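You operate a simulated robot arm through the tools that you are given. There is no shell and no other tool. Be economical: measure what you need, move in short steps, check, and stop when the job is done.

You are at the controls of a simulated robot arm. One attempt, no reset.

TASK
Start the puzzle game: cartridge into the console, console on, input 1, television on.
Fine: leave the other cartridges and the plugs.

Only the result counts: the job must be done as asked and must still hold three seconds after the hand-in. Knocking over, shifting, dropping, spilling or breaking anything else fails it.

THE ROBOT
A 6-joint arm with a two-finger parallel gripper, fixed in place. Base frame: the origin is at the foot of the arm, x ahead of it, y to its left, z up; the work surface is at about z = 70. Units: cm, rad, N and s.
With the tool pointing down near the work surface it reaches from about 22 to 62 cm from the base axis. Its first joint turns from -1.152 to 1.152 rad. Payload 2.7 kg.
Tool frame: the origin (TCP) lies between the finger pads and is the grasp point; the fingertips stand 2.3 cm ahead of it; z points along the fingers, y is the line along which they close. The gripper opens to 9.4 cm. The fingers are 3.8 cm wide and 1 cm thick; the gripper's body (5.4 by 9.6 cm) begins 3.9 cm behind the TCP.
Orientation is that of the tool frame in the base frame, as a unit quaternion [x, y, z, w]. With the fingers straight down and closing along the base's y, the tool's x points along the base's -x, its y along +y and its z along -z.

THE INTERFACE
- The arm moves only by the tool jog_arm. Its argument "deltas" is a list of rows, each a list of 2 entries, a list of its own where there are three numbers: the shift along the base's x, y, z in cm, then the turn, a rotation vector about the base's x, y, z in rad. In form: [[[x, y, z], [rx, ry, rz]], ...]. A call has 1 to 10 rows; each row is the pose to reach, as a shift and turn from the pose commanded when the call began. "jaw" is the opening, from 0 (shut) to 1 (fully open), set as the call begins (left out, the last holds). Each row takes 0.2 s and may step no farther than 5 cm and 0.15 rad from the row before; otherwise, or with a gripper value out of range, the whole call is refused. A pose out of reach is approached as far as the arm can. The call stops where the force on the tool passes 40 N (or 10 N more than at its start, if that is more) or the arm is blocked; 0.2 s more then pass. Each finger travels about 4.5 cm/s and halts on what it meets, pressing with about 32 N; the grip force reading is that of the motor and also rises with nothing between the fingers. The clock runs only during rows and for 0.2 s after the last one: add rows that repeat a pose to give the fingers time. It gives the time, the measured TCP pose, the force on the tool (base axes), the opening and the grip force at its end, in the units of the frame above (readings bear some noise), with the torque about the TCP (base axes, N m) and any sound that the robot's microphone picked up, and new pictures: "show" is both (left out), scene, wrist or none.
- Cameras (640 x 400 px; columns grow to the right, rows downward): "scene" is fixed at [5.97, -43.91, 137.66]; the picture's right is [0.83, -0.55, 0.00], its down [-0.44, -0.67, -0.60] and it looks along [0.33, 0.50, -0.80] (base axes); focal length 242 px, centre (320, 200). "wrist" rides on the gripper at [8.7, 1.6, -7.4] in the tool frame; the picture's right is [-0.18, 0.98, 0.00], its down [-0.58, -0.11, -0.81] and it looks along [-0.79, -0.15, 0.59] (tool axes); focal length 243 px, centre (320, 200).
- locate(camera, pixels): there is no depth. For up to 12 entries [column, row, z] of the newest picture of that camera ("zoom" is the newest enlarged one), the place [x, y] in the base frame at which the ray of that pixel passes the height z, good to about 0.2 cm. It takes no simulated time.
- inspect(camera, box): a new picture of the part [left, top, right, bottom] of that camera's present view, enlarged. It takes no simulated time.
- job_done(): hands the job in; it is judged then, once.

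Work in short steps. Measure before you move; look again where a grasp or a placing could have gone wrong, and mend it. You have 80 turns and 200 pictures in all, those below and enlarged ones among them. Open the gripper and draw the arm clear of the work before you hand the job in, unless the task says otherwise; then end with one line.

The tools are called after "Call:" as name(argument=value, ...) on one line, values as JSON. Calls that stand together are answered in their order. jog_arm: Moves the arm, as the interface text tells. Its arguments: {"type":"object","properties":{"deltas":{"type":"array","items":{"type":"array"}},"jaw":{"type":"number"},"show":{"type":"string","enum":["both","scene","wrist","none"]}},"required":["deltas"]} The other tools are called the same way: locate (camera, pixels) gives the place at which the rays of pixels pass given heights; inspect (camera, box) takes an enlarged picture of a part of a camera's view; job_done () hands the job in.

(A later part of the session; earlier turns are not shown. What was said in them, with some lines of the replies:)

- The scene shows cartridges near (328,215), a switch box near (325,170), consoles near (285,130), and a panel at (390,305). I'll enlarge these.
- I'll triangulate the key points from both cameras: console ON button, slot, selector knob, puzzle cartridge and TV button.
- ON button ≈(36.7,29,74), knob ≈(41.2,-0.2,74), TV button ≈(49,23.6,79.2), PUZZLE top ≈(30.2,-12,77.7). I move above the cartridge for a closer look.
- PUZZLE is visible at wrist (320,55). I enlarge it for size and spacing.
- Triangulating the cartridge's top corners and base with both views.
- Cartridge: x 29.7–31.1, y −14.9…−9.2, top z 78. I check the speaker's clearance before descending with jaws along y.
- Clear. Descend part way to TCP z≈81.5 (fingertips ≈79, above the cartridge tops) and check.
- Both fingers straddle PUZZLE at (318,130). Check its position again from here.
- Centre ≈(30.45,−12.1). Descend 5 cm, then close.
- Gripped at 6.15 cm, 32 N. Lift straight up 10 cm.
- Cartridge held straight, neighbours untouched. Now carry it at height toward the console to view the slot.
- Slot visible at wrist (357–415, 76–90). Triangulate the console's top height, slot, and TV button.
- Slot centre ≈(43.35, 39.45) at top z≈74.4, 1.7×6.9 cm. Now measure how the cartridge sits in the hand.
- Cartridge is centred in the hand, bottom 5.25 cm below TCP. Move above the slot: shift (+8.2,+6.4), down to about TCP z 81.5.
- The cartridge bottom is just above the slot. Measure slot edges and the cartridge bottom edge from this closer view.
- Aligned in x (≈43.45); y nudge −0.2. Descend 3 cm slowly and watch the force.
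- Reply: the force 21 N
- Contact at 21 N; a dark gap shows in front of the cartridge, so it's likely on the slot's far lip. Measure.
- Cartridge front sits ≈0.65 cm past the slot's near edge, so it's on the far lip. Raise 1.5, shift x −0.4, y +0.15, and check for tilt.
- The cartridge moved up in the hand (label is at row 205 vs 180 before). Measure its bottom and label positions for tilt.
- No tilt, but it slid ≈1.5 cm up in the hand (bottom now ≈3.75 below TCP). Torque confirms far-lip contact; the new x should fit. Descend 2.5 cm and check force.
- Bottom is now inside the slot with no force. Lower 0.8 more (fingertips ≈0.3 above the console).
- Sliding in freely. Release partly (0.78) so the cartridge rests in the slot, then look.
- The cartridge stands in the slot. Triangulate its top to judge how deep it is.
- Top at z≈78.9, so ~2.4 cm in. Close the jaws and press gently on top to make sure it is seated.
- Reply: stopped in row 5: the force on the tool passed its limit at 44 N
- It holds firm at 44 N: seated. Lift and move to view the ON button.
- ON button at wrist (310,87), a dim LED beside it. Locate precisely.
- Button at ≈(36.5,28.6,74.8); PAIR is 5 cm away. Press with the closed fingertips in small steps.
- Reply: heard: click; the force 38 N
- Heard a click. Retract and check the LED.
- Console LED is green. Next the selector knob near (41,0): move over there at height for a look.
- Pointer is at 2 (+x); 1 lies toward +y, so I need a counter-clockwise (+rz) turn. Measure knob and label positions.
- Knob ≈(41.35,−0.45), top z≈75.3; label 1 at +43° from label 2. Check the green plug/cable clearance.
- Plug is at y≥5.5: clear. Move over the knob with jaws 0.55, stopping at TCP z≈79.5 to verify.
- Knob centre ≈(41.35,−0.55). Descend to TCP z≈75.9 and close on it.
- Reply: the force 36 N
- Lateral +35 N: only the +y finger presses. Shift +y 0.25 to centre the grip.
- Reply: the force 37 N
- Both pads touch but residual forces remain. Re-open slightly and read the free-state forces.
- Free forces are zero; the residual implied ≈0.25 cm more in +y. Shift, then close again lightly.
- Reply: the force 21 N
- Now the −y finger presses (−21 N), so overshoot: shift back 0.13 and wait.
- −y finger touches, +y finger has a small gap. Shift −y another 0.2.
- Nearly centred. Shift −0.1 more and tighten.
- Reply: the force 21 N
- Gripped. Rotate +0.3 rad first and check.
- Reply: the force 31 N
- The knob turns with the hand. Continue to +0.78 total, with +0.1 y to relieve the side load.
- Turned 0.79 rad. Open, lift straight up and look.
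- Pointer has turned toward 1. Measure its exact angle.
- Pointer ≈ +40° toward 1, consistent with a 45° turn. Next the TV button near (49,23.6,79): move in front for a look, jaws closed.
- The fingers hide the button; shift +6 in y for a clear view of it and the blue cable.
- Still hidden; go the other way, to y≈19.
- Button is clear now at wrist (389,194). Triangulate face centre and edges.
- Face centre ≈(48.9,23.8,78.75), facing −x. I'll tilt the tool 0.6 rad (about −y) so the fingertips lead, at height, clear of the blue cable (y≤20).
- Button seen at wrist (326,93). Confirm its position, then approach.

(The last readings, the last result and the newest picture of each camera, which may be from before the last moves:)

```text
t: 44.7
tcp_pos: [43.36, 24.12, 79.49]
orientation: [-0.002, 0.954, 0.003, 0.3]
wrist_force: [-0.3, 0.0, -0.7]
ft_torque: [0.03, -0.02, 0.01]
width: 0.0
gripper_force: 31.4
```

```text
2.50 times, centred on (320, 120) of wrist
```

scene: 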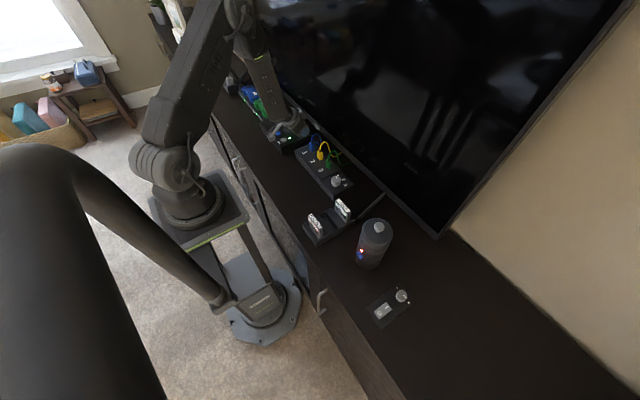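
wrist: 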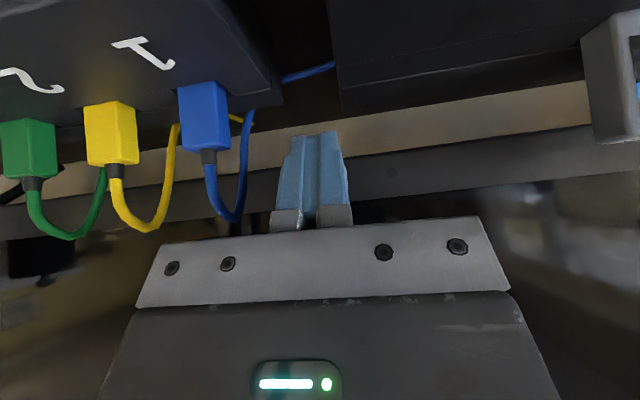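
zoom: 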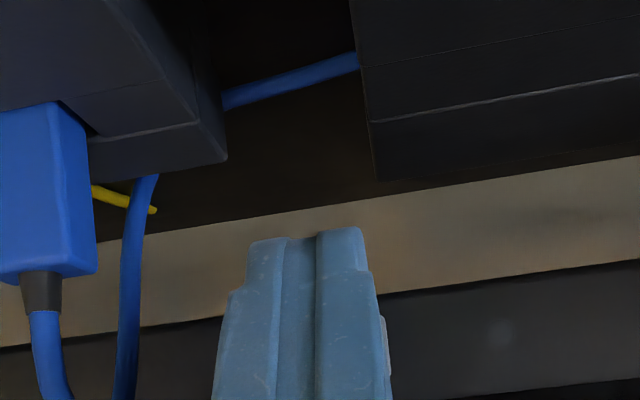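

Fingers are lined up with the button; the hand's rear lug stays well behind the tip. Advance +x, finely near contact (expected at TCP x≈46.5).

Call:
jog_arm(deltas=[[[1.2, 0, -0.2], [0, 0, 0]], [[2.2, 0, -0.2], [0, 0, 0]], [[2.6, 0, -0.2], [0, 0, 0]], [[2.8, 0, -0.2], [0, 0, 0]], [[3.0, 0, -0.2], [0, 0, 0]], [[3.1, 0, -0.2], [0, 0, 0]]])

Call:
inspect(camera="scene", box=[280, 90, 340, 138])

```text
t: 46.1
tcp_pos: [46.37, 24.11, 78.96]
orientation: [0.0, 0.954, 0.002, 0.298]
wrist_force: [-1.2, -0.1, 0.5]
ft_torque: [-0.01, -0.01, 0.01]
width: 0.02
gripper_force: 31.9
```

scene: 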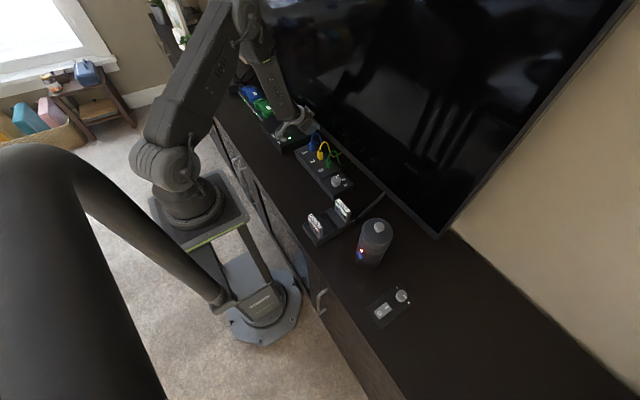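
wrist: 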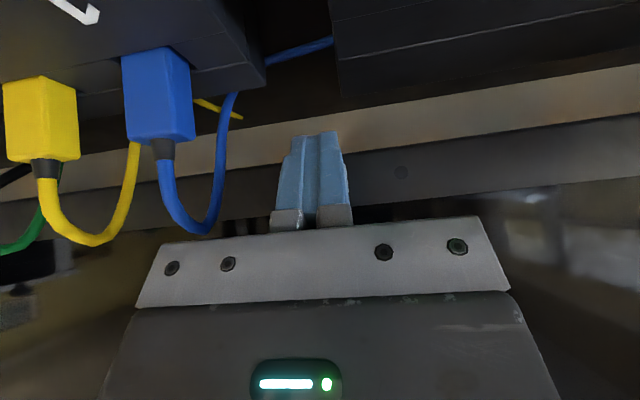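

```text
8.33 times, centred on (310, 114) of scene
```

zoom: 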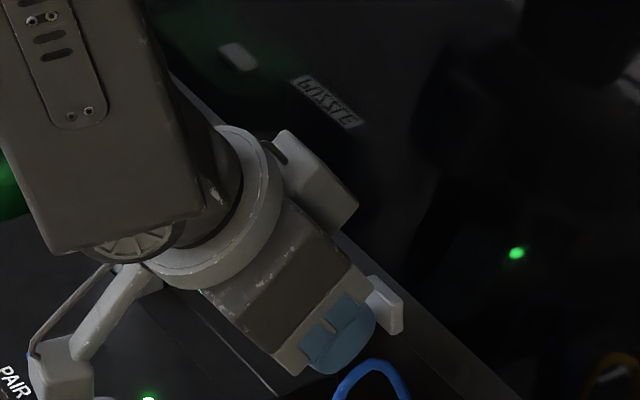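

About to touch. Continue in 0.15 cm steps, watching for force or a click.

Call:
jog_arm(deltas=[[[0.15, 0, 0], [0, 0, 0]], [[0.3, 0, 0], [0, 0, 0]], [[0.45, 0, 0], [0, 0, 0]], [[0.6, 0, 0], [0, 0, 0]]], show="none")

```text
t: 47.1
tcp_pos: [46.98, 24.16, 78.93]
orientation: [-0.002, 0.954, 0.002, 0.298]
wrist_force: [-12.1, -2.1, 3.7]
ft_torque: [-0.04, -0.05, -0.07]
width: 0.0
gripper_force: 32.1
heard: click
```

Click heard with 12 N. Retreat and look at the TV.

Call:
jog_arm(deltas=[[[-1, 0, 0], [0, 0, 0]], [[-4, 0, 2], [0, 0, 0]], [[-7, 0, 5], [0, 0, 0]], [[-9, 0, 9], [0, 0, 0]], [[-11, -1, 12], [0, 0.15, 0]], [[-13, -3, 14], [0, 0.3, 0]], [[-14, -5, 16], [0, 0.45, 0]], [[-14, -8, 18], [0, 0.6, 0]], [[-14, -8, 18], [0, 0.6, 0]]])

Call:
inspect(camera="scene", box=[240, 60, 360, 200])

```text
t: 49.1
tcp_pos: [33.03, 16.04, 97.0]
orientation: [0.0, 1.0, 0.003, 0.003]
wrist_force: [-0.3, -0.3, 0.5]
ft_torque: [0.01, 0.02, 0.03]
width: 0.0
gripper_force: 31.9
```

scene: 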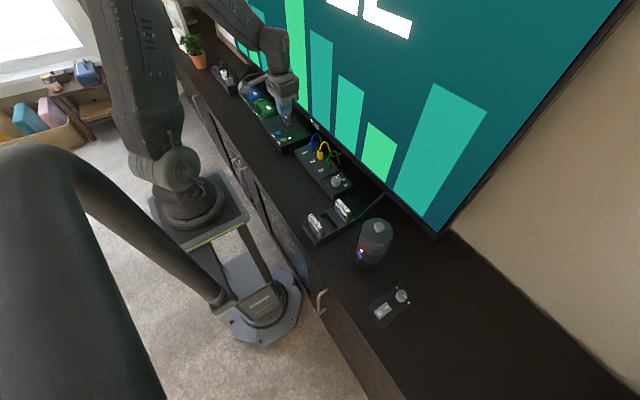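
wrist: 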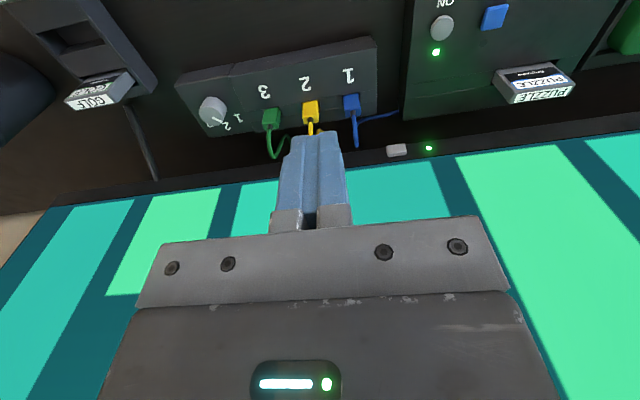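

```text
2.86 times, centred on (300, 130) of scene
```

zoom: 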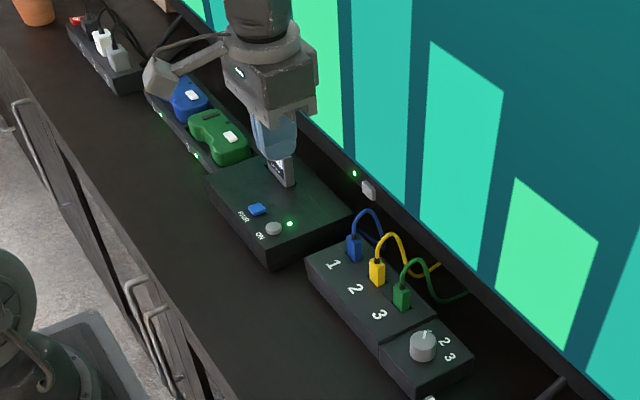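

The TV is on with a game-like picture. Open the gripper, draw back, and read the title on screen.

Call:
jog_arm(deltas=[[[-3, -3, 3], [0, -0.15, 0]], [[-6, -6, 6], [0, -0.3, 0]], [[-6, -9, 9], [0, -0.45, 0]], [[-6, -12, 10], [0, -0.6, 0]], [[-6, -12, 10], [0, -0.6, 0]]], jaw=0.6)

Call:
inspect(camera="scene", box=[240, 0, 480, 150])

Call:
inspect(camera="scene", box=[310, 155, 370, 205])

```text
refused: row 1 steps farther than a row can; nothing moved
```

```text
2.67 times, centred on (360, 75) of scene
```

zoom: 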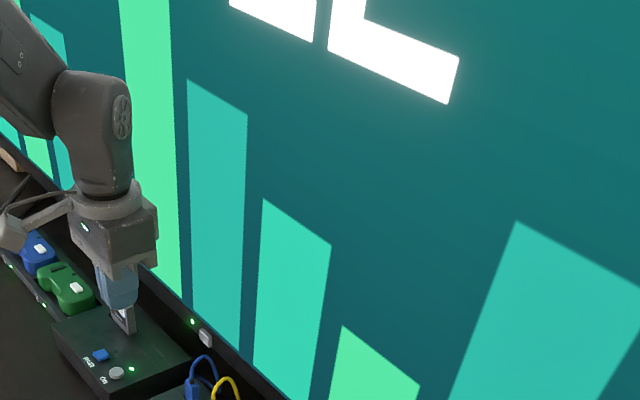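

```text
8.00 times, centred on (340, 180) of scene
```

zoom: 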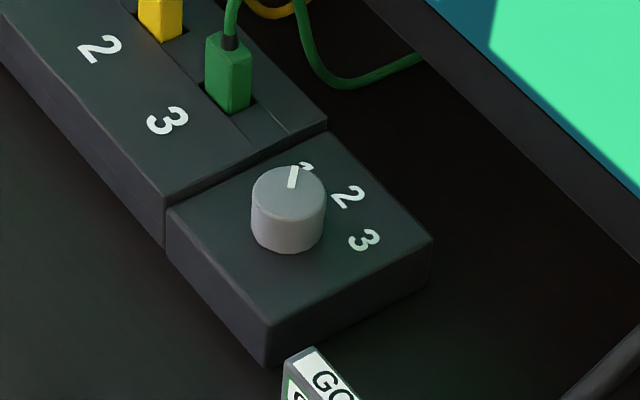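

The row was too long; repeat with smaller steps, tilting the camera up at the screen.

Call:
jog_arm(deltas=[[[-2, -2, 2], [0, -0.14, 0]], [[-4, -4, 4], [0, -0.28, 0]], [[-6, -6, 6], [0, -0.42, 0]], [[-6, -9, 8], [0, -0.56, 0]], [[-6, -11, 8], [0, -0.7, 0]], [[-6, -11, 8], [0, -0.7, 0]]], jaw=0.6)

```text
t: 50.5
tcp_pos: [30.96, 5.42, 109.85]
orientation: [-0.002, 0.938, 0.002, 0.347]
wrist_force: [-0.6, -0.6, 0.5]
ft_torque: [0.01, -0.02, -0.02]
width: 5.63
gripper_force: 0.0
out of reach, approached as far as the arm can: row 4, 5, 6
```

scene: 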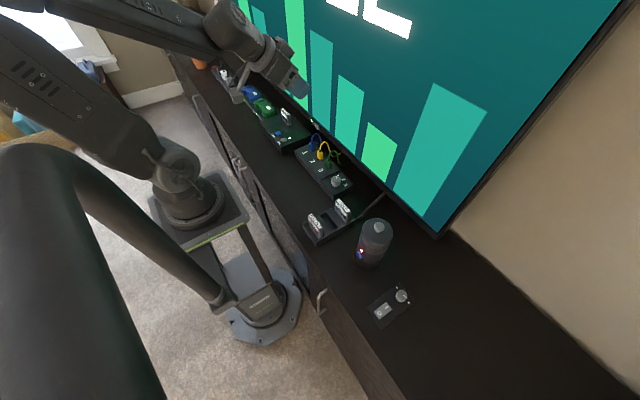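
wrist: 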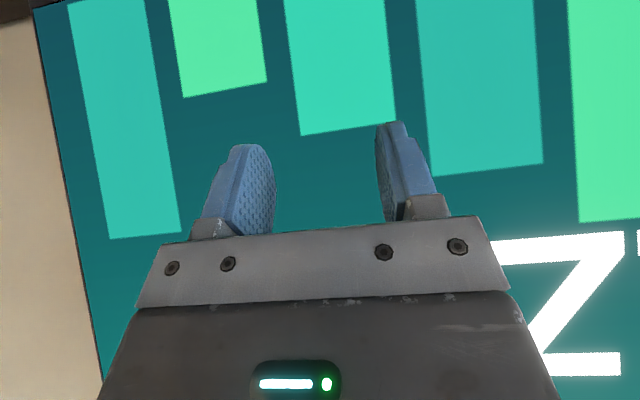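

The screen shows the "Z…L(E)" of PUZZLE. The console and TV LEDs are green, the knob is at 1, the other cartridges haven't moved, and the gripper is open and clear. Handing in.

Call:
job_done()

```text
The job is handed in.
```

The puzzle game is running: the PUZZLE cartridge is in the console, the console is on, the input is set to 1, and the television is on with the game's title showing. I left the other cartridges and the plugs alone.
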